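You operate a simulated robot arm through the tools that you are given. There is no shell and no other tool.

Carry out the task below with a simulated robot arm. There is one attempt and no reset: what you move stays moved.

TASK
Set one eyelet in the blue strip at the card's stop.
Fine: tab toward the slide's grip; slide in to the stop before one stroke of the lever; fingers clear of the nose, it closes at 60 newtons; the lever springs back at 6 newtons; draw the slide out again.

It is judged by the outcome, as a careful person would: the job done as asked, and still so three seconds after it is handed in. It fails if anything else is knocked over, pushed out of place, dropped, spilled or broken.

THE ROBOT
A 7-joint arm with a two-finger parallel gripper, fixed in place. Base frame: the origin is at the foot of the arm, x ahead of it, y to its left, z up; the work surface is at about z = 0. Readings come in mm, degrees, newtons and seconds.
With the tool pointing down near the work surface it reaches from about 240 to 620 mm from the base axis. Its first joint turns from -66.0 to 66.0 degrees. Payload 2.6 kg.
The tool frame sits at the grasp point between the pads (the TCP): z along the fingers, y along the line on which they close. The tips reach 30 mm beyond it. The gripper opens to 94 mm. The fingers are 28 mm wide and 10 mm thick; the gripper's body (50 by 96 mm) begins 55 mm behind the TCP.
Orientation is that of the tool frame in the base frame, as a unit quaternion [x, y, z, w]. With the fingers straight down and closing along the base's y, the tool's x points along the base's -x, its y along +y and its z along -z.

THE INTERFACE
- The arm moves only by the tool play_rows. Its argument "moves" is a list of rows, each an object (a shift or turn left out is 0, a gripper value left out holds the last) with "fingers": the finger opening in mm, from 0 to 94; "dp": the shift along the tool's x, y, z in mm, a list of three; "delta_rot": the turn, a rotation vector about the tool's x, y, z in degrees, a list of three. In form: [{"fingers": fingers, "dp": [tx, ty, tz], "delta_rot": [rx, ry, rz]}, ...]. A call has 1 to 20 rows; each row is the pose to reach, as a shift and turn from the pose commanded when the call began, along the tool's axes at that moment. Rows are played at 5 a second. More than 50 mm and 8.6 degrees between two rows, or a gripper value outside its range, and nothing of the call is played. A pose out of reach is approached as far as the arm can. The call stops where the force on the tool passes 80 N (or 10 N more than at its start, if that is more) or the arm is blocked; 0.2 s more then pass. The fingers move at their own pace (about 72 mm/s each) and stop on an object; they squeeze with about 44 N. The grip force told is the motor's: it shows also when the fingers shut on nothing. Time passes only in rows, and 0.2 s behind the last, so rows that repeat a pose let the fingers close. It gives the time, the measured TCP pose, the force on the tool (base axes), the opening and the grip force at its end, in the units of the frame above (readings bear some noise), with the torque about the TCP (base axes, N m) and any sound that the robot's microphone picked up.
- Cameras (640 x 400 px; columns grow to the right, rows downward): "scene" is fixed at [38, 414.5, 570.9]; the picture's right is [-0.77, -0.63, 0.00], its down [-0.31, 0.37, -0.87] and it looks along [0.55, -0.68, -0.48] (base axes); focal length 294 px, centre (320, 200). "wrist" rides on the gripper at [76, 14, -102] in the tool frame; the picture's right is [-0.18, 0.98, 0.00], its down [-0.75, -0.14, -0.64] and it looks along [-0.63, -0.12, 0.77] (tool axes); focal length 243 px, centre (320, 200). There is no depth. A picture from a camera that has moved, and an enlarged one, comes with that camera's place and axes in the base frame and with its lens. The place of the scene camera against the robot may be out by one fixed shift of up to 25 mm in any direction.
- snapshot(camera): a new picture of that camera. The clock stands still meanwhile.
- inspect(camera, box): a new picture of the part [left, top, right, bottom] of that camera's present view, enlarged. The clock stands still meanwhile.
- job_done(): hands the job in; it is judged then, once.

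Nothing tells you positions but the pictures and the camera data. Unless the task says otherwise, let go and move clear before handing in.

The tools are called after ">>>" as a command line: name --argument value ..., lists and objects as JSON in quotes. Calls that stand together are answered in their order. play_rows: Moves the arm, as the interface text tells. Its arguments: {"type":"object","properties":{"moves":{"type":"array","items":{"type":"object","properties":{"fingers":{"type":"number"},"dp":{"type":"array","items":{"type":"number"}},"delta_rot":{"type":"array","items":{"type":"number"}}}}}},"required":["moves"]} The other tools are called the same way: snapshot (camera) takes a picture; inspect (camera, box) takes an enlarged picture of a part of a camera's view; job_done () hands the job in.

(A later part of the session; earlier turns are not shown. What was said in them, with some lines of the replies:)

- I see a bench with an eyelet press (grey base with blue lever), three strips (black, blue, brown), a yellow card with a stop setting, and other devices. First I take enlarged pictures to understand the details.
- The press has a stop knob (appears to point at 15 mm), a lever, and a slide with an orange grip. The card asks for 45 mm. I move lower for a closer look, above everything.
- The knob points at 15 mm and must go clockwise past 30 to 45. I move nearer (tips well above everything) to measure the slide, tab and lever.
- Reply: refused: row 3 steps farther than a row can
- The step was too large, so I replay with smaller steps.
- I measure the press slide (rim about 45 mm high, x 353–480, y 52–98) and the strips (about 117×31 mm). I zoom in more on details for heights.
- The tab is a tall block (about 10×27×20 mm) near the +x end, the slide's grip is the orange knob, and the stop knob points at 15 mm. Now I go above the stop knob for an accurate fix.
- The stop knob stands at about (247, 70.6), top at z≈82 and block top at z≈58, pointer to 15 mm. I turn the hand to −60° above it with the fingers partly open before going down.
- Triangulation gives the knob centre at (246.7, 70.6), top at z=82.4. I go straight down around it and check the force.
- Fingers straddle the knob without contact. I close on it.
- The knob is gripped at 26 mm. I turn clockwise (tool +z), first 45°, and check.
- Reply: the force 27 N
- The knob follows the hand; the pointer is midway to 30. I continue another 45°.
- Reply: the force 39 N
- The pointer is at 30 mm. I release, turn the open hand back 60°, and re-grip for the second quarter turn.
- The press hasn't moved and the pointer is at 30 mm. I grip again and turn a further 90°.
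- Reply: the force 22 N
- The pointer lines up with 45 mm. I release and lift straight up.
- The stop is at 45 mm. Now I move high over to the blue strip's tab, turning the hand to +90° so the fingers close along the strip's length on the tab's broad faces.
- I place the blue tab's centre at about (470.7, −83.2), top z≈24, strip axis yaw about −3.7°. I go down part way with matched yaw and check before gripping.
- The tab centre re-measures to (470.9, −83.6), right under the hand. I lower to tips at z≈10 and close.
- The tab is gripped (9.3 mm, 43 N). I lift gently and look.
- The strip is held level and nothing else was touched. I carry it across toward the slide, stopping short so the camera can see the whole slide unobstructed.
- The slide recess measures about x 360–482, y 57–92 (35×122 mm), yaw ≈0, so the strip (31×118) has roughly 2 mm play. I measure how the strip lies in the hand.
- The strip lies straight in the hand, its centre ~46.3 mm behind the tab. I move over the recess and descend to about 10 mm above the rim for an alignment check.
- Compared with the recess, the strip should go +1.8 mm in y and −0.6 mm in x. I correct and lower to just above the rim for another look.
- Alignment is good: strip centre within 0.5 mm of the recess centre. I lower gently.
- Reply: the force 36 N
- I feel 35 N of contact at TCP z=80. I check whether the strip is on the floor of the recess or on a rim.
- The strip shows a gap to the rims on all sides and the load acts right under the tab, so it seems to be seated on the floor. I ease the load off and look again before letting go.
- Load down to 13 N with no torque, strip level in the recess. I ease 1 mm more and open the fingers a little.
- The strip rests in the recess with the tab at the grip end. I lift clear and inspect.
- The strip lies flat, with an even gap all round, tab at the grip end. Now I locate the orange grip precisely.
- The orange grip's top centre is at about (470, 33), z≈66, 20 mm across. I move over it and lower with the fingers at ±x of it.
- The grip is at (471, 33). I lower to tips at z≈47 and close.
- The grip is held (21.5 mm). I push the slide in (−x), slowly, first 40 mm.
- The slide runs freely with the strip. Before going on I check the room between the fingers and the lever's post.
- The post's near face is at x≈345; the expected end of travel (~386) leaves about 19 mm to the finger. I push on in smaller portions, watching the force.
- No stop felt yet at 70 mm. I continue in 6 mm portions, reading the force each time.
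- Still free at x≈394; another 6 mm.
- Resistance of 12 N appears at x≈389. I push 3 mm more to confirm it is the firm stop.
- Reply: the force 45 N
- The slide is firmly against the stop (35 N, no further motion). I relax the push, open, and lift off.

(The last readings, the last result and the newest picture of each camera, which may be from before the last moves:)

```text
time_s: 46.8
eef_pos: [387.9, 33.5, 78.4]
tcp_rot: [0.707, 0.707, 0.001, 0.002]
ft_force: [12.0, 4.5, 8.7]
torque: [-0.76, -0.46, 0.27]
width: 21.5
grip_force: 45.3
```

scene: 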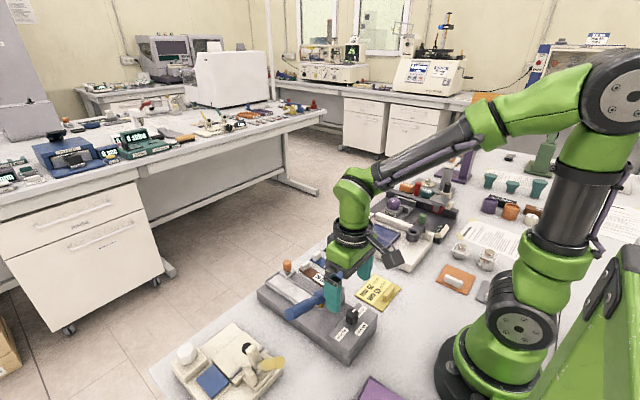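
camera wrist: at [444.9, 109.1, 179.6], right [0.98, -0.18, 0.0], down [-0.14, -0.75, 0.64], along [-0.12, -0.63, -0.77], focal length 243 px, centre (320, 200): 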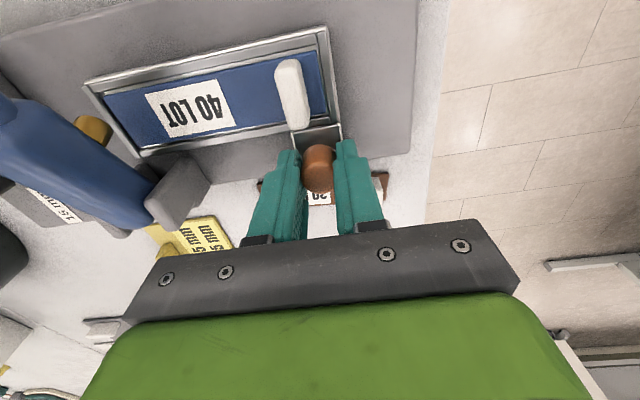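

>>> play_rows --moves '[{"fingers": 34}, {"fingers": 34}, {"fingers": 34}]'

>>> play_rows --moves '[{"fingers": 34, "dp": [0, 2, -10]}, {"fingers": 34, "dp": [0, 2, -35]}, {"fingers": 34, "dp": [0, 2, -65]}, {"fingers": 34, "dp": [0, 2, -95]}, {"fingers": 34, "dp": [0, 2, -120]}, {"fingers": 34, "dp": [0, 2, -120]}]'

>>> snapshot --camera "wrist"

>>> inspect --camera "scene" --box '[240, 230, 400, 370]'

>>> inspect --camera "wrist" --box '[100, 0, 400, 180]'

```text
time_s: 47.6
eef_pos: [387.3, 32.1, 77.3]
tcp_rot: [0.707, 0.707, 0.0, 0.001]
ft_force: [-0.3, -0.5, -0.9]
torque: [-0.01, 0.03, -0.02]
width: 33.9
grip_force: 0.0
```

```text
time_s: 49.0
eef_pos: [390.3, 33.9, 198.7]
tcp_rot: [0.707, 0.708, 0.0, 0.0]
ft_force: [1.0, 0.4, -0.3]
torque: [-0.05, 0.02, -0.01]
width: 33.8
grip_force: 0.1
```

```text
taken
camera wrist: at [404.4, 109.6, 301.2], right [0.98, -0.18, 0.0], down [-0.14, -0.75, 0.64], along [-0.12, -0.63, -0.77], focal length 243 px, centre (320, 200)
```

wrist: 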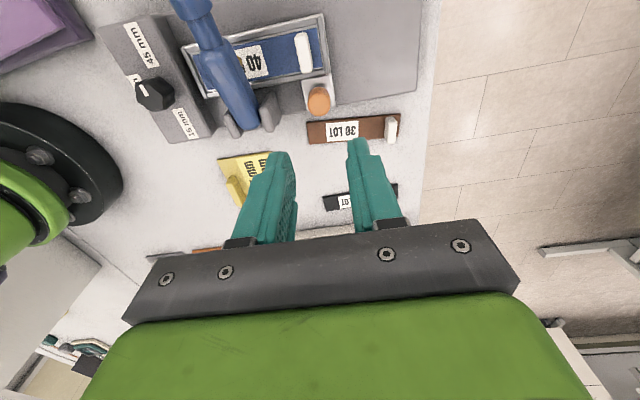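

```text
2.86 times, centred on (320, 300) of scene
camera zoom: at [38.0, 414.5, 570.9], right [-0.77, -0.63, 0.0], down [-0.31, 0.37, -0.87], along [0.55, -0.68, -0.48], focal length 839 px, centre (320, -86)
```

zoom: 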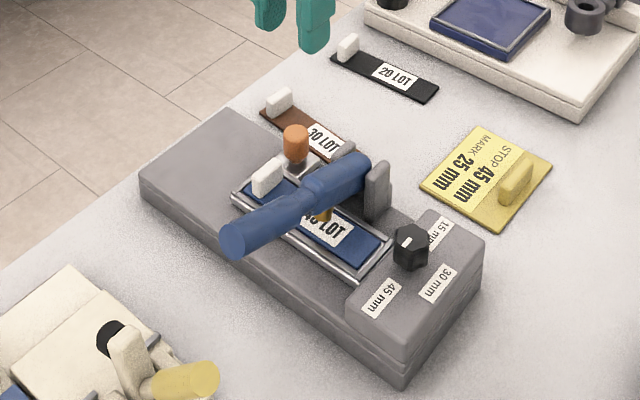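

```text
2.13 times, centred on (250, 90) of wrist
camera zoom: at [404.4, 109.6, 301.2], right [0.98, -0.18, 0.0], down [-0.14, -0.75, 0.64], along [-0.12, -0.63, -0.77], focal length 518 px, centre (469, 435)
```

zoom: 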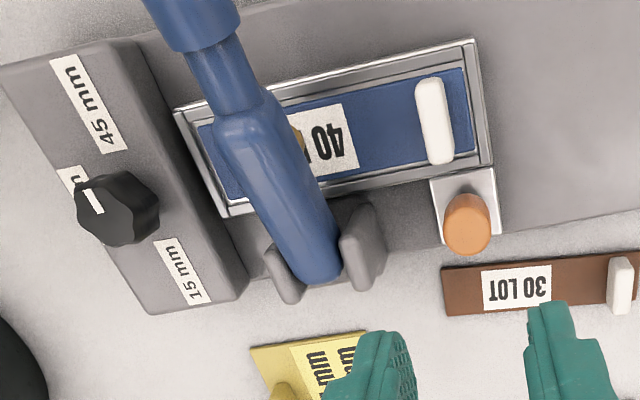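

The slide is in at its stop, strip under the nose with the tab at the grip end. Now I turn the hand back to yaw 0 and go over the lever's handle to measure it.

>>> play_rows --moves '[{"fingers": 10, "dp": [10, -5, -3], "delta_rot": [0, 0, -7.5]}, {"dp": [20, -10, -6], "delta_rot": [0, 0, -15]}, {"dp": [30, -15, -9], "delta_rot": [0, 0, -22.5]}, {"dp": [40, -20, -12], "delta_rot": [0, 0, -30]}, {"dp": [50, -25, -15], "delta_rot": [0, 0, -37.5]}, {"dp": [60, -30, -18], "delta_rot": [0, 0, -45]}, {"dp": [70, -35, -21], "delta_rot": [0, 0, -52.5]}, {"dp": [80, -40, -21], "delta_rot": [0, 0, -60]}, {"dp": [90, -45, -21], "delta_rot": [0, 0, -67.5]}, {"dp": [100, -50, -21], "delta_rot": [0, 0, -75]}, {"dp": [110, -55, -21], "delta_rot": [0, 0, -82.5]}, {"dp": [116, -60, -21], "delta_rot": [0, 0, -90]}, {"dp": [116, -60, -21], "delta_rot": [0, 0, -90]}]'

>>> snapshot --camera "wrist"

>>> inspect --camera "wrist" --box '[180, 30, 420, 180]'

>>> snapshot --camera "scene"

```text
time_s: 51.8
eef_pos: [329.7, 148.0, 217.8]
tcp_rot: [-0.002, 1.0, 0.0, 0.0]
ft_force: [-0.2, 0.3, 0.1]
torque: [-0.01, 0.01, 0.02]
width: 10.2
grip_force: 0.0
```

```text
taken
camera wrist: at [253.5, 163.1, 320.8], right [0.18, 0.98, 0.0], down [0.75, -0.14, 0.64], along [0.63, -0.12, -0.77], focal length 243 px, centre (320, 200)
```

wrist: 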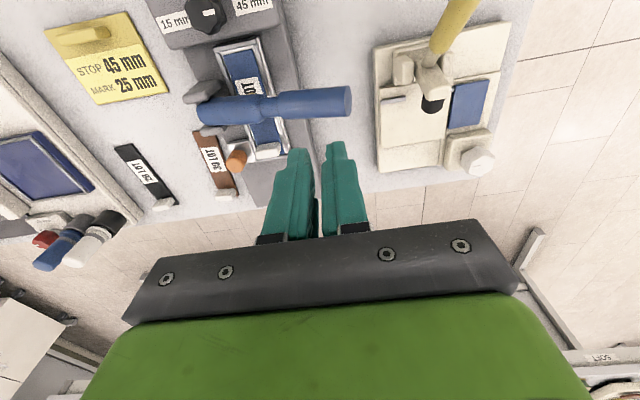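

```text
2.67 times, centred on (300, 105) of wrist
camera zoom: at [253.5, 163.1, 320.8], right [0.18, 0.98, 0.0], down [0.75, -0.14, 0.64], along [0.63, -0.12, -0.77], focal length 647 px, centre (373, 453)
```

zoom: 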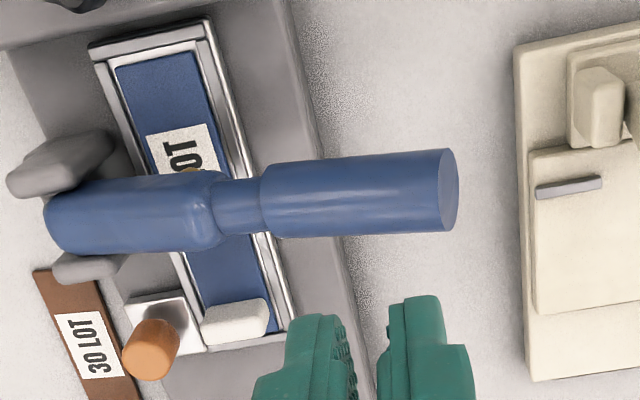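

```text
taken
```

scene: 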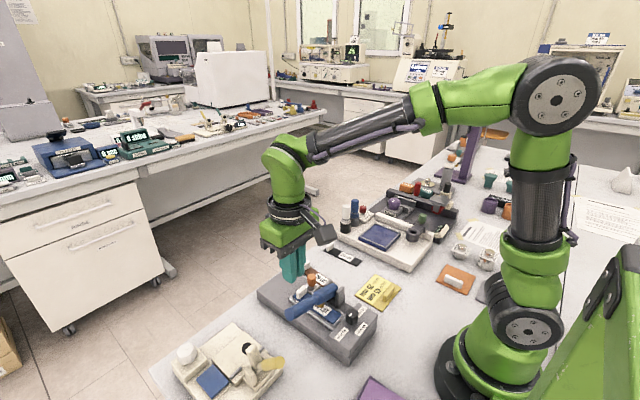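

The lever handle's free end is at about (320.5, 174, 120), rising about 20° from the pivot at y≈38. I close the fingers and position them over the handle near its end, far from the nose.

>>> play_rows --moves '[{"fingers": 0, "dp": [4, 6, 10]}, {"fingers": 0, "dp": [9, 13, 25]}, {"fingers": 0, "dp": [9, 13, 42]}, {"fingers": 0, "dp": [9, 13, 42]}]'

>>> snapshot --camera "wrist"

>>> inspect --camera "scene" --box '[230, 220, 370, 340]'

>>> inspect --camera "wrist" --box '[180, 60, 420, 220]'

```text
time_s: 52.8
eef_pos: [321.1, 160.8, 176.7]
tcp_rot: [0.0, 1.0, 0.0, 0.0]
ft_force: [-0.8, 0.5, -0.2]
torque: [0.0, 0.01, -0.04]
width: 0.2
grip_force: 33.4
```

```text
taken
camera wrist: at [245.4, 175.2, 279.3], right [0.18, 0.98, 0.0], down [0.75, -0.14, 0.64], along [0.63, -0.12, -0.77], focal length 243 px, centre (320, 200)
```

wrist: 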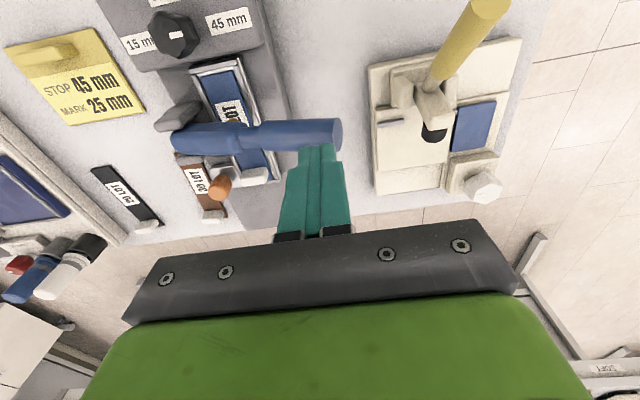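

```text
3.33 times, centred on (300, 280) of scene
camera zoom: at [38.0, 414.5, 570.9], right [-0.77, -0.63, 0.0], down [-0.31, 0.37, -0.87], along [0.55, -0.68, -0.48], focal length 979 px, centre (387, -67)
```

zoom: 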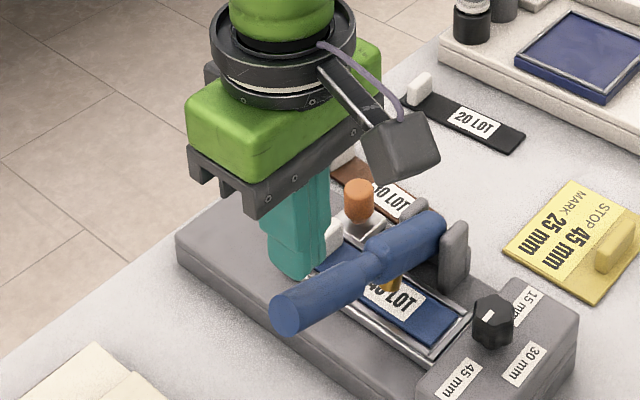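

```text
2.50 times, centred on (300, 140) of wrist
camera zoom: at [245.4, 175.2, 279.3], right [0.18, 0.98, 0.0], down [0.75, -0.14, 0.64], along [0.63, -0.12, -0.77], focal length 606 px, centre (370, 350)
```

zoom: 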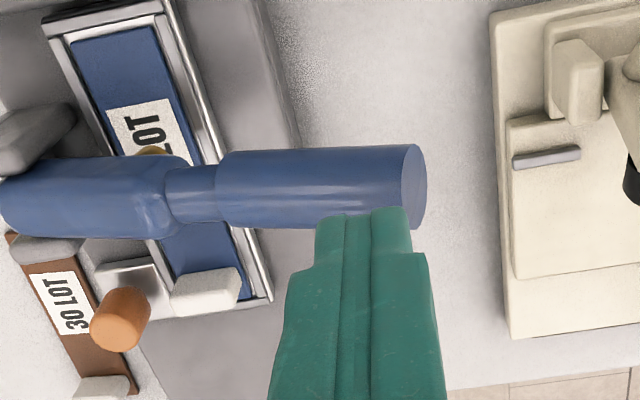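

The geometry agrees between both cameras: tips are ~16 mm above the handle. I press down steadily, watching the force.

>>> play_rows --moves '[{"fingers": 0, "dp": [1.5, 0, 6]}, {"dp": [1.5, 0, 12]}, {"dp": [1.5, 0, 16]}, {"dp": [1.5, 0, 20]}, {"dp": [1.5, 0, 24]}, {"dp": [1.5, 0, 24]}]'

>>> inspect --camera "scene" --box '[230, 220, 370, 340]'

>>> inspect --camera "wrist" --box '[180, 60, 420, 220]'

```text
time_s: 54.2
eef_pos: [320.1, 162.9, 151.2]
tcp_rot: [0.0, 1.0, 0.0, 0.0]
ft_force: [1.3, 1.8, 2.7]
torque: [0.09, -0.02, -0.03]
width: 0.0
grip_force: 32.2
```

```text
3.33 times, centred on (300, 280) of scene
camera zoom: at [38.0, 414.5, 571.0], right [-0.77, -0.63, 0.0], down [-0.31, 0.37, -0.87], along [0.55, -0.68, -0.48], focal length 979 px, centre (387, -67)
```

zoom: 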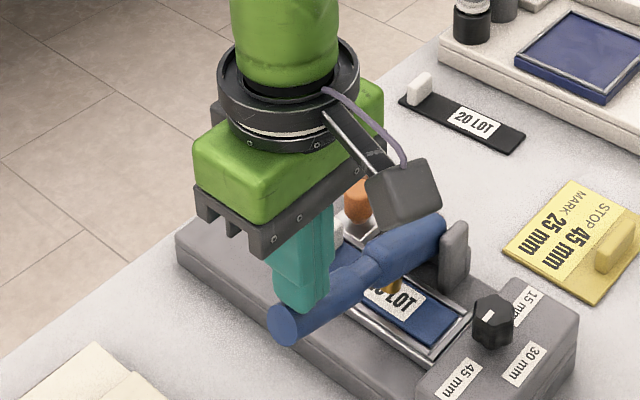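

```text
2.50 times, centred on (300, 140) of wrist
camera zoom: at [243.3, 175.4, 254.8], right [0.18, 0.98, 0.0], down [0.75, -0.14, 0.64], along [0.63, -0.12, -0.77], focal length 606 px, centre (370, 350)
```

zoom: 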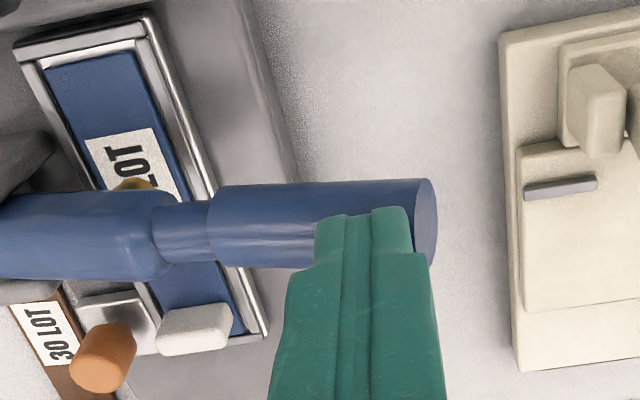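

Contact made, the lever follows with little force. I press further.

>>> play_rows --moves '[{"dp": [0, 0, 4]}, {"dp": [0, 0, 8]}, {"dp": [0, 0, 12]}, {"dp": [0, 0, 15]}, {"dp": [0, 0, 15]}]'

>>> inspect --camera "scene" --box '[230, 220, 370, 340]'

>>> inspect --camera "wrist" --box '[180, 60, 420, 220]'

```text
time_s: 55.4
eef_pos: [320.1, 162.7, 137.8]
tcp_rot: [-0.001, 1.0, 0.0, 0.0]
ft_force: [0.7, 2.0, 3.7]
torque: [0.11, -0.05, -0.04]
width: 0.1
grip_force: 33.0
```

```text
3.33 times, centred on (300, 280) of scene
camera zoom: at [38.0, 414.5, 571.0], right [-0.77, -0.63, 0.0], down [-0.31, 0.37, -0.87], along [0.55, -0.68, -0.48], focal length 979 px, centre (387, -67)
```

zoom: 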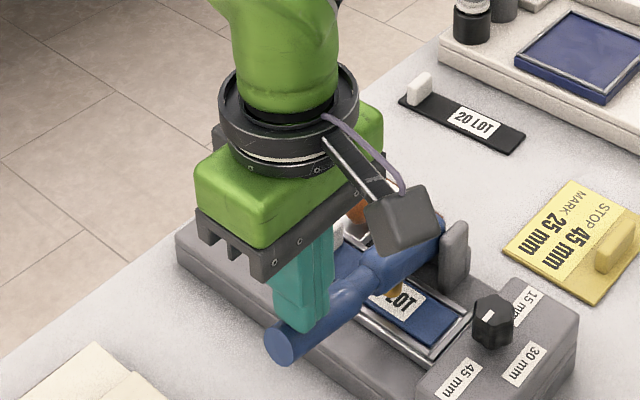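

```text
2.50 times, centred on (300, 140) of wrist
camera zoom: at [243.1, 176.4, 239.9], right [0.18, 0.98, 0.0], down [0.75, -0.14, 0.64], along [0.63, -0.12, -0.77], focal length 606 px, centre (370, 350)
```

zoom: 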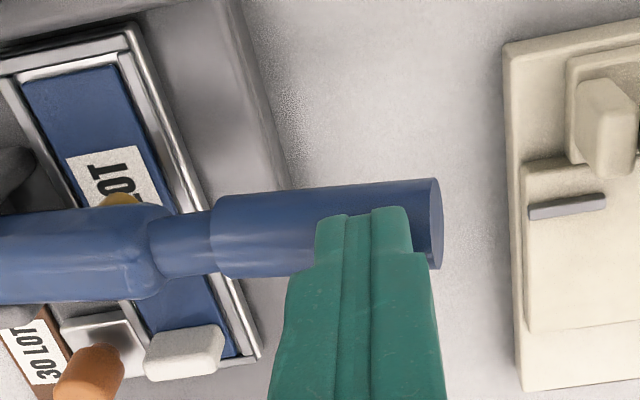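

>>> play_rows --moves '[{"dp": [0, 0, 4]}, {"dp": [0, 0, 8]}, {"dp": [0, 0, 10]}, {"dp": [0, 0, 10]}]'

>>> inspect --camera "scene" --box '[260, 250, 370, 340]'

```text
time_s: 56.4
eef_pos: [319.2, 162.4, 128.1]
tcp_rot: [0.001, 1.0, 0.0, 0.0]
ft_force: [0.3, 3.1, 3.9]
torque: [0.13, 0.04, 0.02]
width: 0.3
grip_force: 33.0
```

```text
4.44 times, centred on (315, 295) of scene
camera zoom: at [38.0, 414.5, 571.0], right [-0.77, -0.63, 0.0], down [-0.31, 0.37, -0.87], along [0.55, -0.68, -0.48], focal length 1305 px, centre (342, -222)
```

zoom: 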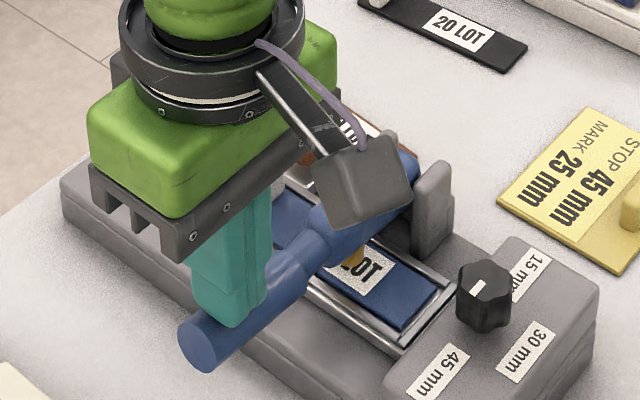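

The nose nears the strip; force still only the spring. I continue in smaller portions.

>>> play_rows --moves '[{"dp": [0, 0, 3]}, {"dp": [0, 0, 6]}, {"dp": [0, 0, 6]}]'

>>> play_rows --moves '[{"dp": [0, 0, 2]}, {"dp": [0, 0, 4]}, {"dp": [0, 0, 4]}]'

```text
time_s: 57.2
eef_pos: [319.4, 161.8, 121.0]
tcp_rot: [0.0, 1.0, 0.001, 0.0]
ft_force: [0.1, 2.8, 4.0]
torque: [0.15, -0.03, 0.0]
width: 0.0
grip_force: 33.2
```

```text
time_s: 58.0
eef_pos: [319.5, 161.1, 117.7]
tcp_rot: [0.0, 1.0, 0.0, -0.001]
ft_force: [1.5, 2.6, 4.7]
torque: [0.16, -0.03, -0.04]
width: 0.0
grip_force: 32.9
```

>>> play_rows --moves '[{"dp": [0, 0, 2]}, {"dp": [0, 0, 4]}, {"dp": [0, 0, 5]}, {"dp": [0, 0, 5]}]'

>>> inspect --camera "scene" --box '[260, 250, 370, 340]'

>>> inspect --camera "wrist" --box '[140, 60, 420, 240]'

```text
time_s: 59.0
eef_pos: [319.7, 163.7, 111.5]
tcp_rot: [0.0, 1.0, 0.0, 0.0]
ft_force: [-3.6, 2.8, 5.0]
torque: [0.12, 0.07, 0.02]
width: 0.0
grip_force: 33.0
```

```text
4.44 times, centred on (315, 295) of scene
camera zoom: at [38.0, 414.5, 571.0], right [-0.77, -0.63, 0.0], down [-0.31, 0.37, -0.87], along [0.55, -0.68, -0.48], focal length 1305 px, centre (342, -222)
```

zoom: 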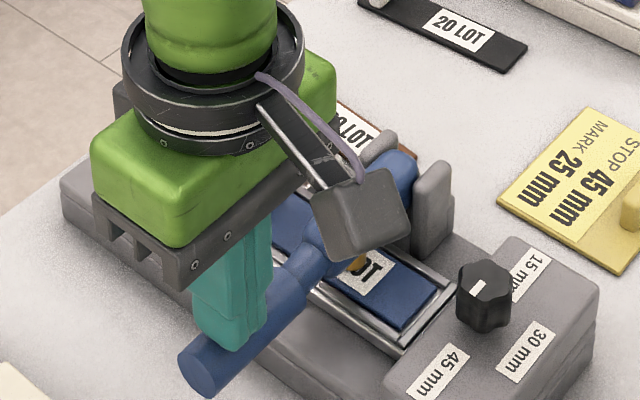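

```text
2.22 times, centred on (280, 150) of wrist
camera zoom: at [243.8, 176.7, 214.4], right [0.18, 0.98, 0.0], down [0.75, -0.14, 0.64], along [0.63, -0.12, -0.77], focal length 539 px, centre (409, 311)
```

zoom: 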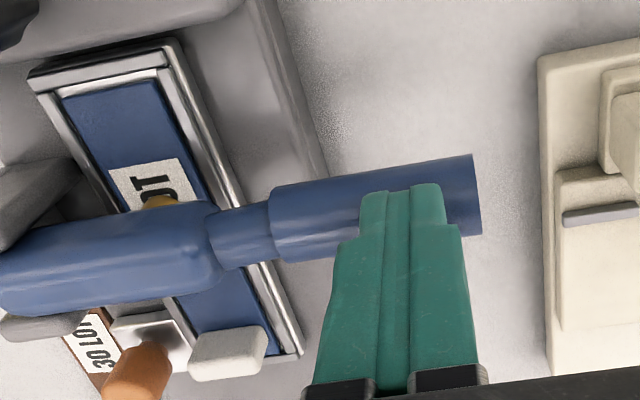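

>>> play_rows --moves '[{"dp": [0, 0, 2]}, {"dp": [0, 0, 4]}, {"dp": [0, 0, 5]}, {"dp": [0, 0, 5]}]'

>>> inspect --camera "wrist" --box '[140, 60, 420, 240]'

>>> inspect --camera "scene" --box '[290, 260, 360, 330]'

```text
time_s: 60.0
eef_pos: [319.2, 162.5, 108.1]
tcp_rot: [0.0, 1.0, 0.0, 0.001]
ft_force: [-6.5, 1.2, 17.5]
torque: [-0.04, 0.14, -0.02]
width: 0.0
grip_force: 33.4
```

```text
2.22 times, centred on (280, 150) of wrist
camera zoom: at [244.1, 176.6, 210.2], right [0.18, 0.98, 0.0], down [0.75, -0.14, 0.64], along [0.63, -0.12, -0.77], focal length 539 px, centre (409, 311)
```

zoom: 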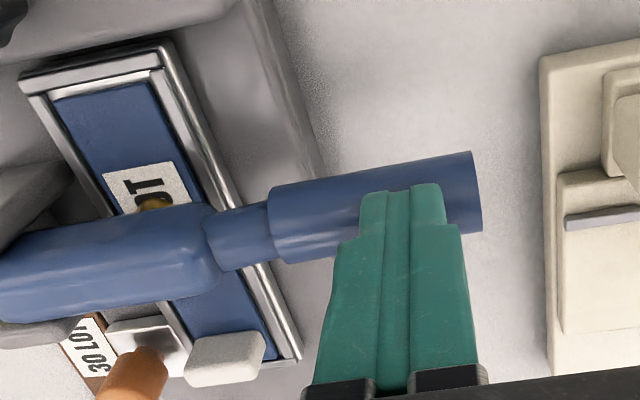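

```text
5.71 times, centred on (325, 295) of scene
camera zoom: at [37.9, 414.5, 571.0], right [-0.77, -0.63, 0.0], down [-0.31, 0.37, -0.87], along [0.55, -0.68, -0.48], focal length 1678 px, centre (291, -343)
```

zoom: 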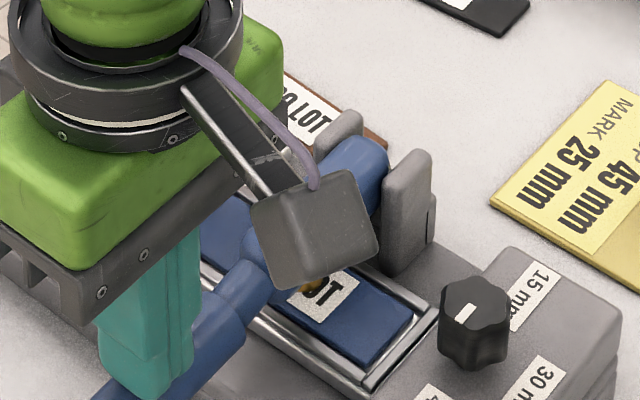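

The nose has met the strip (17.5 N). I keep pressing the same stroke in small steps to closing force.

>>> play_rows --moves '[{"dp": [0, 0, 1]}, {"dp": [0, 0, 2]}, {"dp": [0, 0, 2]}]'

```text
time_s: 60.8
eef_pos: [321.0, 161.8, 107.2]
tcp_rot: [0.0, 1.0, 0.0, 0.002]
ft_force: [-10.0, -1.9, 46.4]
torque: [-0.26, 0.25, 0.06]
width: 0.3
grip_force: 32.9
```

>>> play_rows --moves '[{"dp": [0, 0, 0.7]}, {"dp": [0, 0, 1.2]}, {"dp": [0, 0, 1.2]}]'

```text
time_s: 61.6
eef_pos: [320.2, 162.2, 107.0]
tcp_rot: [0.001, 1.0, 0.002, 0.003]
ft_force: [-19.8, -5.0, 64.1]
torque: [-0.39, 0.46, 0.1]
width: 0.0
grip_force: 33.2
```

>>> inspect --camera "wrist" --box '[140, 60, 420, 240]'

>>> inspect --camera "scene" --box '[260, 260, 360, 340]'

```text
2.22 times, centred on (280, 150) of wrist
camera zoom: at [243.9, 176.5, 209.3], right [0.19, 0.98, 0.0], down [0.75, -0.14, 0.65], along [0.63, -0.12, -0.76], focal length 539 px, centre (409, 311)
```

zoom: 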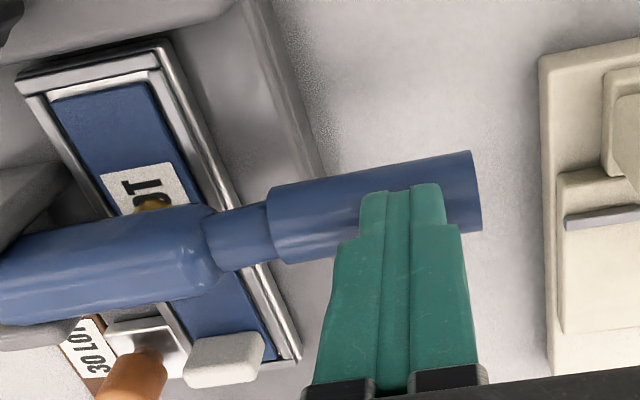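

```text
5.00 times, centred on (310, 300) of scene
camera zoom: at [37.7, 414.4, 571.1], right [-0.77, -0.63, 0.0], down [-0.31, 0.38, -0.87], along [0.55, -0.68, -0.48], focal length 1468 px, centre (370, -300)
```

zoom: 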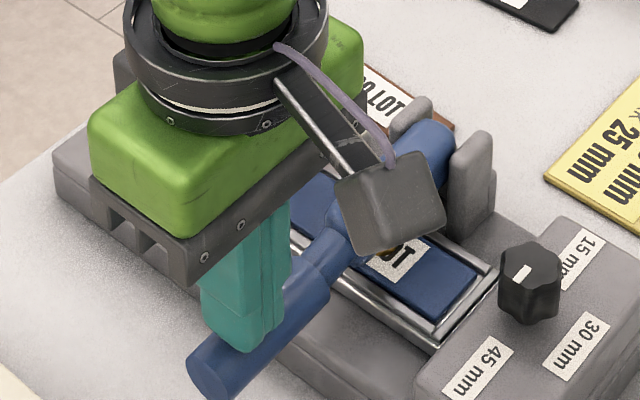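

The lever is down and firm at 64 N. I add a little more to be sure the nose has closed, staying under 80 N.

>>> play_rows --moves '[{"dp": [0.5, 0, 0.3]}, {"dp": [0.8, 0, 0.7]}, {"dp": [0.8, 0, 0.7]}, {"dp": [0.8, 0, 0.7]}]'

```text
time_s: 62.6
eef_pos: [320.5, 162.5, 106.6]
tcp_rot: [0.001, 1.0, 0.002, 0.004]
ft_force: [-15.0, -9.4, 64.9]
torque: [-0.46, 0.38, -0.01]
width: 0.0
grip_force: 33.3
```

>>> play_rows --moves '[{"dp": [0.3, 0, 0.6]}, {"dp": [0.3, 0, 0.9]}, {"dp": [0.3, 0, 0.9]}, {"dp": [0.3, 0, 0.9]}]'

>>> inspect --camera "wrist" --box '[140, 60, 420, 240]'

```text
time_s: 63.1
eef_pos: [320.2, 163.2, 108.1]
tcp_rot: [0.001, 1.0, 0.002, 0.004]
ft_force: [-8.4, -4.3, 19.4]
torque: [-0.25, 0.23, -0.03]
width: 0.1
grip_force: 33.4
stopped in row 2: the force on the tool passed its limit at 80 N (the readings are from after the stop); the commanded pose is now the measured one
```

```text
2.22 times, centred on (280, 150) of wrist
camera zoom: at [243.5, 176.7, 209.7], right [0.19, 0.98, 0.01], down [0.75, -0.15, 0.65], along [0.64, -0.12, -0.76], focal length 539 px, centre (409, 311)
```

zoom: 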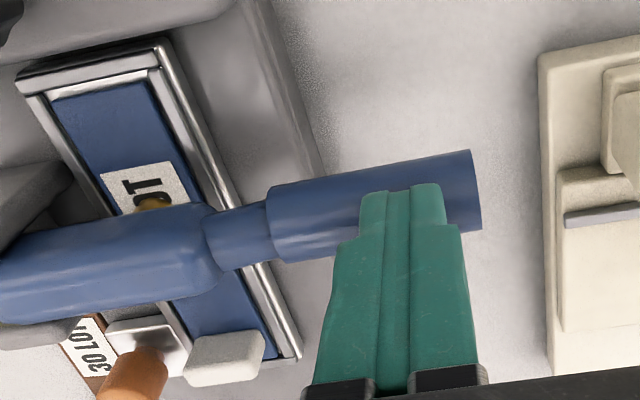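

The stroke reached over 80 N against the hard stop — nose closed. Now I rise steadily and let the lever spring back with me.

>>> play_rows --moves '[{"dp": [0, 0, -4]}, {"dp": [0, 0, -10]}, {"dp": [0, 0, -17]}, {"dp": [0, 0, -25]}, {"dp": [0, 0, -34]}, {"dp": [0, 0, -44]}, {"dp": [0, 0, -56]}, {"dp": [0, 0, -70]}, {"dp": [0, 0, -90]}, {"dp": [0, 0, -105]}, {"dp": [0, 0, -105]}]'

>>> snapshot --camera "wrist"

>>> inspect --camera "scene" --box '[240, 230, 400, 370]'

>>> inspect --camera "wrist" --box '[140, 30, 420, 210]'

```text
time_s: 65.5
eef_pos: [319.1, 162.3, 210.4]
tcp_rot: [0.001, 1.0, 0.001, 0.004]
ft_force: [0.3, -1.2, -0.2]
torque: [0.01, 0.04, 0.02]
width: 0.0
grip_force: 32.2
```

```text
taken
camera wrist: at [242.8, 175.8, 313.1], right [0.19, 0.98, 0.0], down [0.75, -0.14, 0.65], along [0.64, -0.12, -0.76], focal length 243 px, centre (320, 200)
```

wrist: 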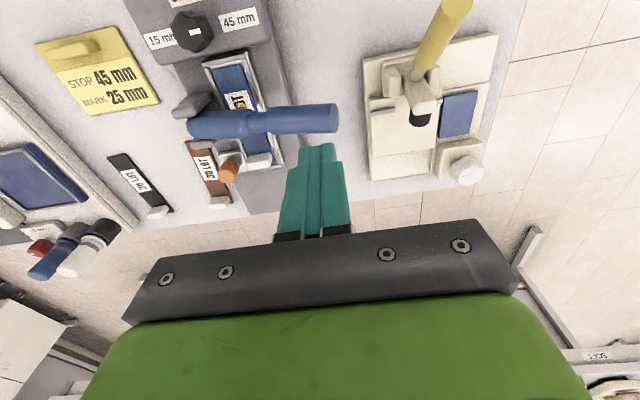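

```text
2.86 times, centred on (320, 300) of scene
camera zoom: at [38.0, 414.5, 570.9], right [-0.77, -0.63, 0.0], down [-0.31, 0.37, -0.87], along [0.55, -0.68, -0.48], focal length 839 px, centre (320, -86)
```

zoom: 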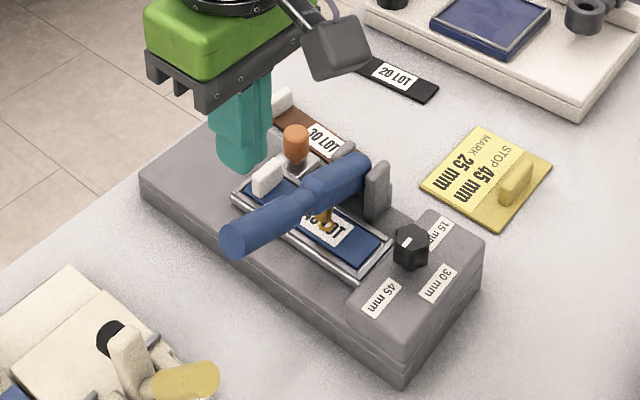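

```text
2.22 times, centred on (280, 120) of wrist
camera zoom: at [242.8, 175.8, 313.1], right [0.19, 0.98, 0.0], down [0.75, -0.14, 0.65], along [0.64, -0.12, -0.76], focal length 539 px, centre (409, 378)
```

zoom: 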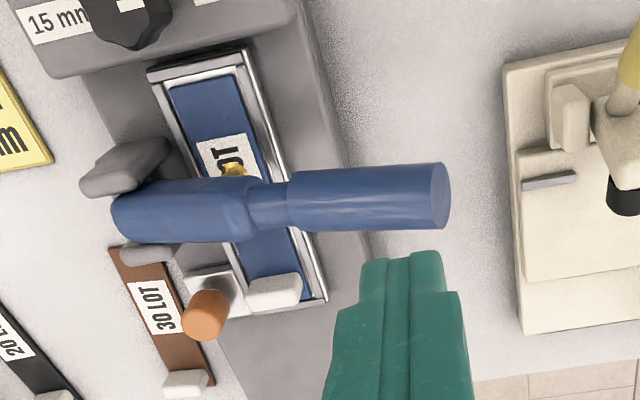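

The lever has sprung back up and a brass ring seems to be set on the strip. I zoom in.

>>> inspect --camera "scene" --box '[300, 285, 360, 330]'

>>> inspect --camera "wrist" --box '[200, 50, 300, 130]'

```text
8.89 times, centred on (330, 308) of scene
camera zoom: at [38.0, 414.5, 570.9], right [-0.77, -0.63, 0.0], down [-0.31, 0.37, -0.87], along [0.55, -0.68, -0.48], focal length 2610 px, centre (231, -756)
```

zoom: 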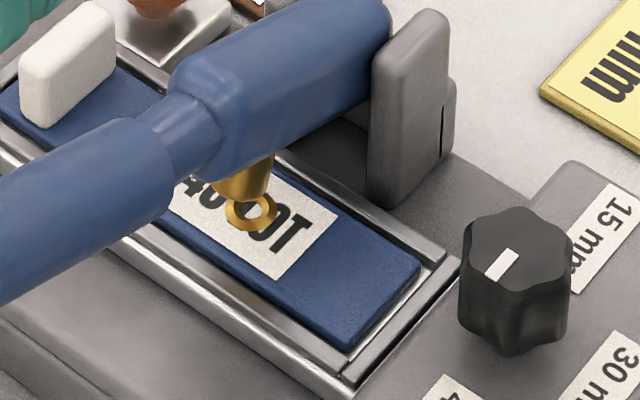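

```text
5.00 times, centred on (250, 90) of wrist
camera zoom: at [242.8, 175.8, 313.1], right [0.19, 0.98, 0.0], down [0.75, -0.14, 0.65], along [0.64, -0.12, -0.76], focal length 1213 px, centre (670, 750)
```

zoom: 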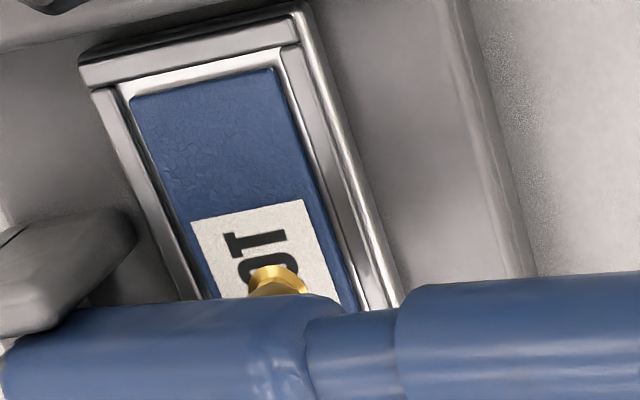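

One eyelet is set in the strip. Now I straighten the hand, go back over the orange grip and turn to +90° to draw the slide out.

>>> play_rows --moves '[{"fingers": 36, "delta_rot": [0, 0.45, 0]}, {"fingers": 36, "delta_rot": [0, 0.45, 0]}]'

>>> play_rows --moves '[{"fingers": 36, "dp": [-5.9, -10.8, 0], "delta_rot": [0, 0, 7.5]}, {"dp": [-11.8, -21.6, 0], "delta_rot": [0, 0, 15]}, {"dp": [-17.7, -32.3, 0], "delta_rot": [0, 0, 22.5]}, {"dp": [-23.6, -43, 0], "delta_rot": [0, 0, 30]}, {"dp": [-29.5, -53.8, 0], "delta_rot": [0, 0, 37.5]}, {"dp": [-35.4, -64.5, 0], "delta_rot": [0, 0, 45]}, {"dp": [-41.3, -75.3, 0], "delta_rot": [0, 0, 52.5]}, {"dp": [-47.2, -86, 0], "delta_rot": [0, 0, 60]}, {"dp": [-53.1, -96.8, 0], "delta_rot": [0, 0, 67.5]}, {"dp": [-59, -107.5, 0], "delta_rot": [0, 0, 75]}, {"dp": [-64.9, -118.3, 0], "delta_rot": [0, 0, 82.5]}, {"dp": [-70.5, -129, 0], "delta_rot": [0, 0, 90]}, {"dp": [-70.5, -129, 0], "delta_rot": [0, 0, 90]}]'

>>> snapshot --camera "wrist"

>>> inspect --camera "wrist" --box '[220, 40, 400, 180]'

```text
time_s: 66.1
eef_pos: [319.6, 162.1, 210.6]
tcp_rot: [0.001, 1.0, 0.001, 0.0]
ft_force: [-0.2, -0.1, -0.4]
torque: [0.0, -0.01, 0.02]
width: 36.0
grip_force: 0.0
```

```text
time_s: 68.9
eef_pos: [389.4, 34.7, 209.9]
tcp_rot: [0.709, 0.705, 0.001, 0.0]
ft_force: [-0.2, -0.7, 0.4]
torque: [0.01, 0.01, -0.01]
width: 36.1
grip_force: 0.0
```

```text
taken
camera wrist: at [404.6, 109.0, 313.1], right [0.98, -0.19, 0.0], down [-0.14, -0.75, 0.64], along [-0.12, -0.63, -0.77], focal length 243 px, centre (320, 200)
```

wrist: 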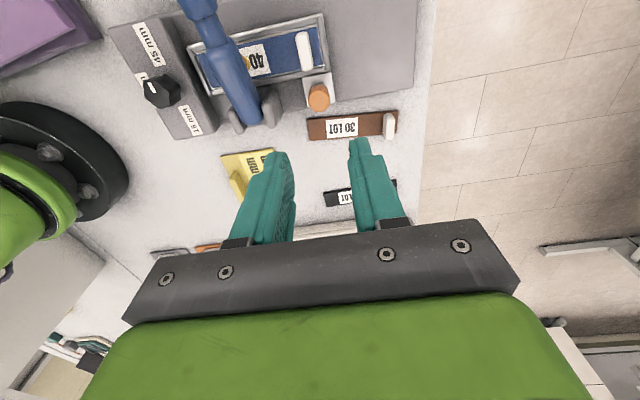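

```text
2.86 times, centred on (310, 110) of wrist
camera zoom: at [404.6, 109.0, 313.1], right [0.98, -0.19, 0.0], down [-0.14, -0.75, 0.64], along [-0.12, -0.63, -0.77], focal length 693 px, centre (349, 457)
```

zoom: 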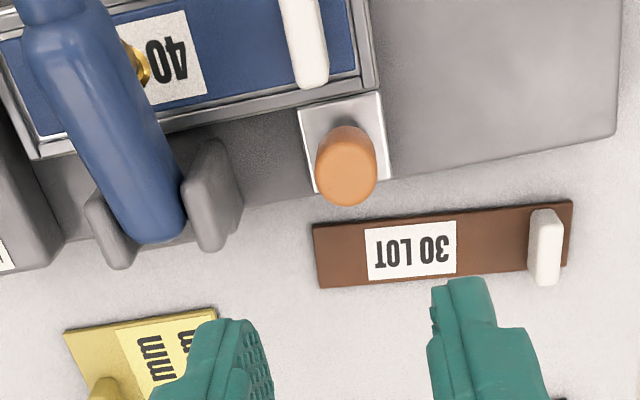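

The grip is at (389, 32.5), just below the hand. I go down around it.

>>> play_rows --moves '[{"fingers": 36, "dp": [0, -0.5, 35]}, {"dp": [0, -0.5, 70]}, {"dp": [0, -0.5, 100]}, {"dp": [0, -0.5, 120]}, {"dp": [0, -0.5, 128]}, {"dp": [0, -0.5, 132]}, {"dp": [0, -0.5, 132]}]'

>>> inspect --camera "wrist" --box '[200, 60, 420, 220]'

>>> inspect --camera "scene" --box '[260, 230, 380, 330]'

```text
time_s: 70.5
eef_pos: [389.9, 34.8, 79.4]
tcp_rot: [0.708, 0.706, 0.001, -0.002]
ft_force: [-1.2, 0.1, -0.8]
torque: [-0.01, 0.01, 0.03]
width: 36.1
grip_force: 0.1
```

```text
2.50 times, centred on (310, 140) of wrist
camera zoom: at [403.8, 110.1, 182.0], right [0.98, -0.19, 0.0], down [-0.14, -0.76, 0.64], along [-0.12, -0.63, -0.77], focal length 606 px, centre (345, 350)
```

zoom: 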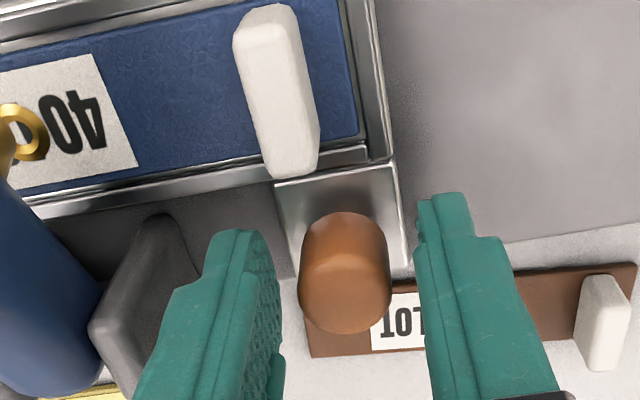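

```text
4.00 times, centred on (320, 280) of scene
camera zoom: at [38.0, 414.5, 570.9], right [-0.77, -0.63, 0.0], down [-0.31, 0.37, -0.87], along [0.55, -0.68, -0.48], focal length 1174 px, centre (320, -120)
```

zoom: 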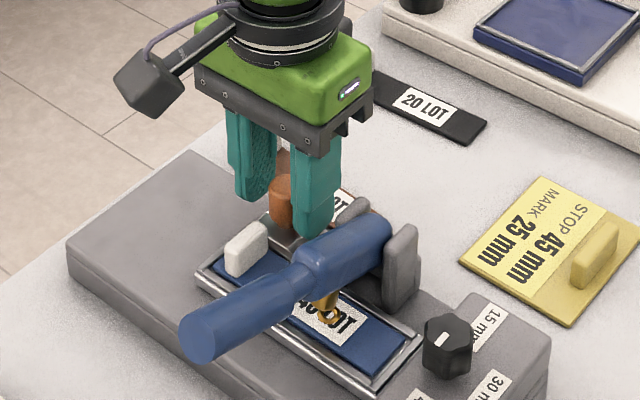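

>>> play_rows --moves '[{"dp": [0, 0, 1.5]}, {"fingers": 10, "dp": [0, 0, 1.5]}, {"fingers": 10, "dp": [0, 0, 1.5]}, {"fingers": 10, "dp": [0, 0, 1.5]}, {"fingers": 10, "dp": [0, 0, 1.5]}]'

>>> play_rows --moves '[{"dp": [0, 3, 0]}, {"dp": [0, 8, 0]}, {"dp": [0, 14, 0]}, {"dp": [0, 21, 0]}, {"dp": [0, 28, 0]}, {"dp": [0, 35, 0]}, {"dp": [0, 40, 0]}, {"dp": [0, 40, 0]}]'

>>> inspect --camera "scene" --box '[250, 220, 370, 320]'

```text
time_s: 71.7
eef_pos: [390.1, 33.2, 76.9]
tcp_rot: [0.708, 0.706, 0.002, -0.002]
ft_force: [0.0, -0.7, 0.4]
torque: [0.19, 0.03, -0.04]
width: 21.2
grip_force: 44.5
```

```text
time_s: 73.5
eef_pos: [429.4, 35.1, 77.0]
tcp_rot: [0.707, 0.707, 0.003, -0.002]
ft_force: [-0.1, 10.6, 16.8]
torque: [-0.19, 0.02, 0.07]
width: 21.4
grip_force: 45.4
```

```text
4.00 times, centred on (310, 270) of scene
camera zoom: at [37.9, 414.5, 571.0], right [-0.77, -0.63, 0.0], down [-0.31, 0.37, -0.87], along [0.55, -0.68, -0.48], focal length 1174 px, centre (360, -80)
```

zoom: 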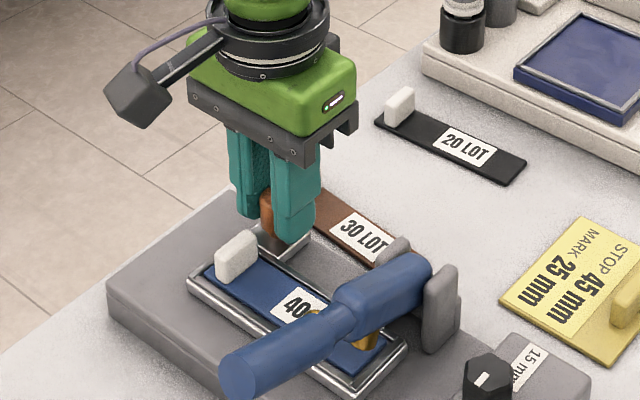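

The slide follows; small side load from a slight tilt of my path, which I compensate while drawing the rest out.

>>> play_rows --moves '[{"dp": [0.4, 3, -0.6]}, {"dp": [0.5, 8, -0.8]}, {"dp": [0.6, 14, -0.8]}, {"dp": [0.6, 21, -0.9]}, {"dp": [0.7, 28, -0.9]}, {"dp": [0.7, 34, -1]}, {"dp": [0.7, 38, -1]}, {"dp": [0.7, 38, -1]}]'

>>> inspect --camera "scene" --box '[250, 220, 370, 320]'

>>> inspect --camera "wrist" --box '[60, 0, 380, 230]'

```text
time_s: 75.3
eef_pos: [464.8, 33.8, 77.6]
tcp_rot: [0.708, 0.706, 0.0, -0.003]
ft_force: [-0.1, 9.2, -21.9]
torque: [0.03, 0.06, 0.06]
width: 21.5
grip_force: 45.0
```

```text
4.00 times, centred on (310, 270) of scene
camera zoom: at [38.1, 414.6, 570.9], right [-0.77, -0.63, 0.0], down [-0.31, 0.37, -0.87], along [0.55, -0.68, -0.48], focal length 1174 px, centre (360, -80)
```

zoom: 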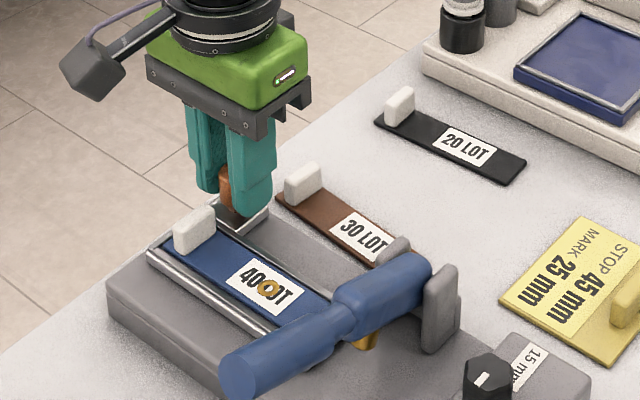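

```text
1.74 times, centred on (220, 115) of wrist
camera zoom: at [480.7, 109.7, 180.2], right [0.98, -0.18, 0.0], down [-0.14, -0.76, 0.64], along [-0.12, -0.63, -0.77], focal length 422 px, centre (494, 348)
```

zoom: 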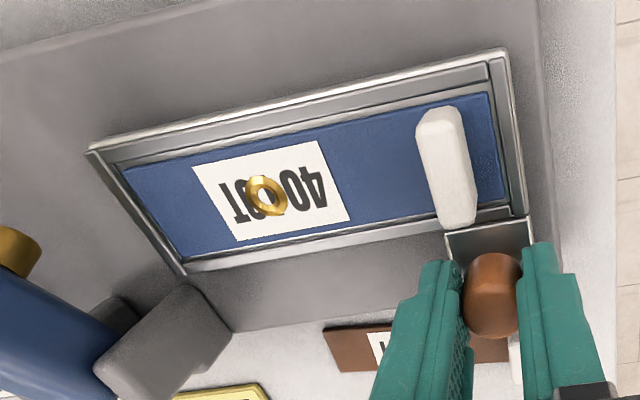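

The eyelet is clearly set in the strip. I draw the last few millimetres to the original out position, easing the vertical load.

>>> play_rows --moves '[{"dp": [0.2, 1, 0.6]}, {"dp": [0.4, 2.5, 0.9]}, {"dp": [0.4, 4, 0.9]}, {"dp": [0.4, 4, 0.9]}]'

>>> inspect --camera "scene" --box '[240, 230, 420, 370]'

```text
time_s: 76.3
eef_pos: [472.4, 33.6, 77.7]
tcp_rot: [0.709, 0.705, 0.0, -0.001]
ft_force: [-0.6, 5.0, -25.6]
torque: [0.53, 0.03, -0.06]
width: 21.1
grip_force: 44.6
```

```text
2.86 times, centred on (330, 300) of scene
camera zoom: at [38.1, 414.5, 570.9], right [-0.77, -0.63, 0.0], down [-0.31, 0.37, -0.87], along [0.55, -0.68, -0.48], focal length 839 px, centre (291, -86)
```

zoom: 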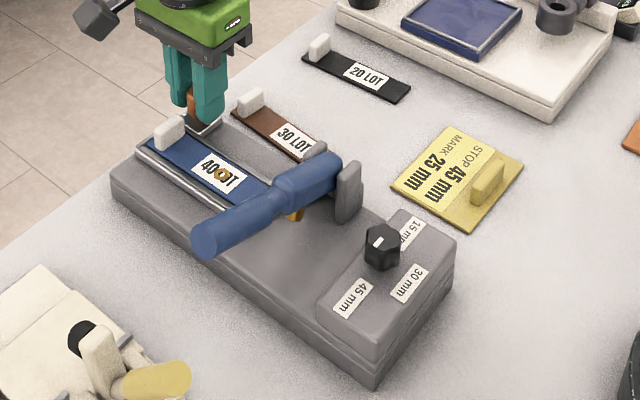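

The slide is back at its out position (same picture location as at the start). I relieve the vertical load, then release.

>>> play_rows --moves '[{"dp": [0, 0, 0.8]}, {"dp": [0, 0, 1.6]}, {"dp": [0, 0, 1.6]}]'

```text
time_s: 77.1
eef_pos: [470.4, 33.9, 77.5]
tcp_rot: [0.708, 0.706, 0.002, 0.0]
ft_force: [-12.0, 2.8, 4.0]
torque: [-0.41, 0.4, 0.1]
width: 21.2
grip_force: 45.0
```

>>> play_rows --moves '[{"dp": [0, -0.6, 0]}, {"dp": [0, -0.6, 0], "fingers": 28}, {"dp": [0, -0.6, 0], "fingers": 38}, {"dp": [0, -0.6, 0], "fingers": 38}]'

>>> play_rows --moves '[{"dp": [0, 0, -15]}, {"dp": [0, 0, -45]}, {"dp": [0, 0, -80]}, {"dp": [0, 0, -115]}, {"dp": [0, 0, -140]}, {"dp": [0, 0, -140]}]'

>>> snapshot --camera "wrist"

>>> inspect --camera "scene" --box '[240, 230, 420, 370]'

>>> inspect --camera "wrist" --box '[100, 0, 380, 160]'

```text
time_s: 78.1
eef_pos: [470.4, 34.4, 75.9]
tcp_rot: [0.707, 0.707, 0.001, -0.001]
ft_force: [-0.7, -0.1, 0.4]
torque: [0.02, -0.03, 0.02]
width: 38.2
grip_force: 0.1
```

```text
time_s: 79.5
eef_pos: [468.9, 34.6, 217.8]
tcp_rot: [0.708, 0.706, 0.001, -0.001]
ft_force: [0.0, -1.4, -0.5]
torque: [0.01, -0.02, 0.01]
width: 38.1
grip_force: 0.0
```

```text
taken
camera wrist: at [483.4, 109.0, 320.0], right [0.98, -0.19, 0.0], down [-0.14, -0.76, 0.64], along [-0.12, -0.63, -0.77], focal length 243 px, centre (320, 200)
```

wrist: 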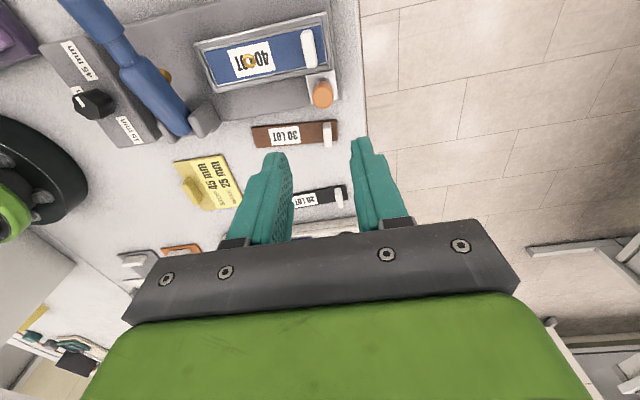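

```text
2.86 times, centred on (330, 300) of scene
camera zoom: at [38.0, 414.5, 570.9], right [-0.77, -0.63, 0.0], down [-0.31, 0.37, -0.87], along [0.55, -0.68, -0.48], focal length 839 px, centre (291, -86)
```

zoom: 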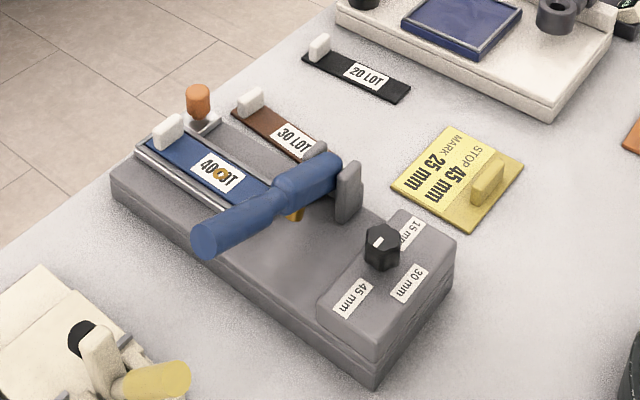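

```text
2.29 times, centred on (240, 80) of wrist
camera zoom: at [483.4, 109.0, 320.0], right [0.98, -0.19, 0.0], down [-0.14, -0.76, 0.64], along [-0.12, -0.63, -0.77], focal length 555 px, centre (503, 474)
```

zoom: 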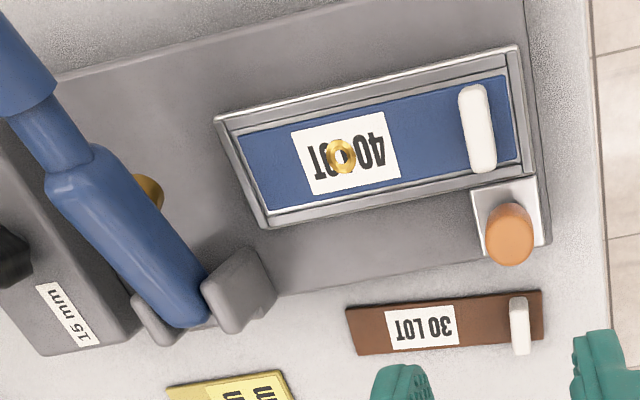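

The eyelet sits in the blue strip about 42–45 mm from its end. The slide is drawn out, the lever is up, and the stop reads 45 mm. I take one last full look before handing in.

>>> snapshot --camera "scene"

>>> inspect --camera "scene" --box '[260, 255, 350, 320]'

```text
taken
```

scene: 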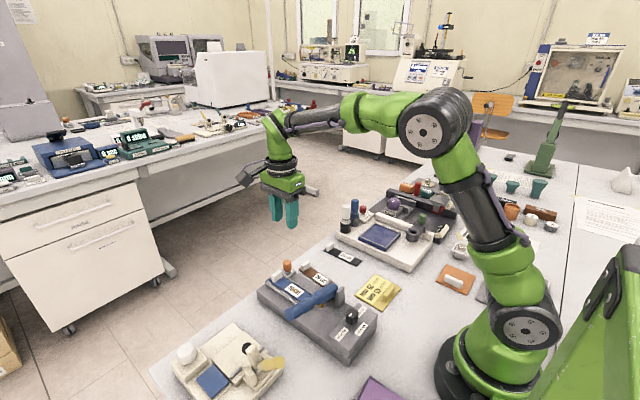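

```text
6.15 times, centred on (305, 288) of scene
camera zoom: at [38.0, 414.5, 570.9], right [-0.77, -0.63, 0.0], down [-0.31, 0.37, -0.87], along [0.55, -0.68, -0.48], focal length 1807 px, centre (412, -338)
```

zoom: 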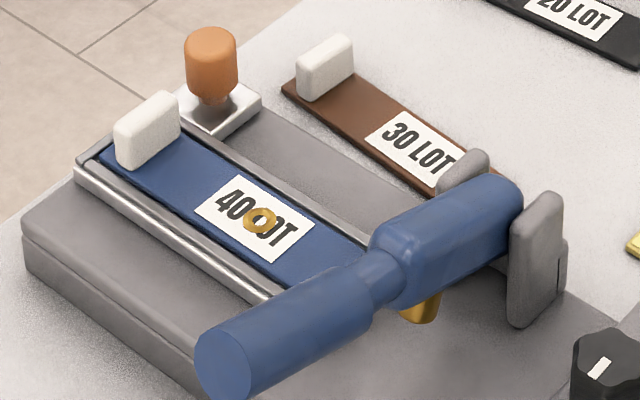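

Everything is in order: one eyelet is set in the blue strip with its tab toward the grip. The slide is out, the lever is up, nothing else has moved, and the hand is clear. I hand the job in.

>>> job_done

```text
The job is handed in.
```

I set one eyelet in the blue strip at the 45 mm stop the card asks for, and the job is handed in. No verdict came back, so what follows is what the pictures and force readings showed.

- **Stop:** I turned the stop knob from 15 mm to 45 mm before moving anything else.
- **Strip:** The blue strip lies flat in the slide with its tab toward the orange grip.
- **Stroke:** I pushed the slide in until it met a firm stop, then made one stroke of the lever. The force passed 80 N at the bottom, above the 60 N the nose needs to close. I pressed on the handle only, so the fingers stayed clear of the nose.
- **After:** The lever sprang back up, and I drew the slide out to where it started.
- **Position:** From the pictures, the eyelet sits about 42 mm from the strip's inner end. The picture measurements can be off by a few millimetres.

The black and brown strips, the card and the other devices stayed where they were. The hand is empty and clear of the bench.
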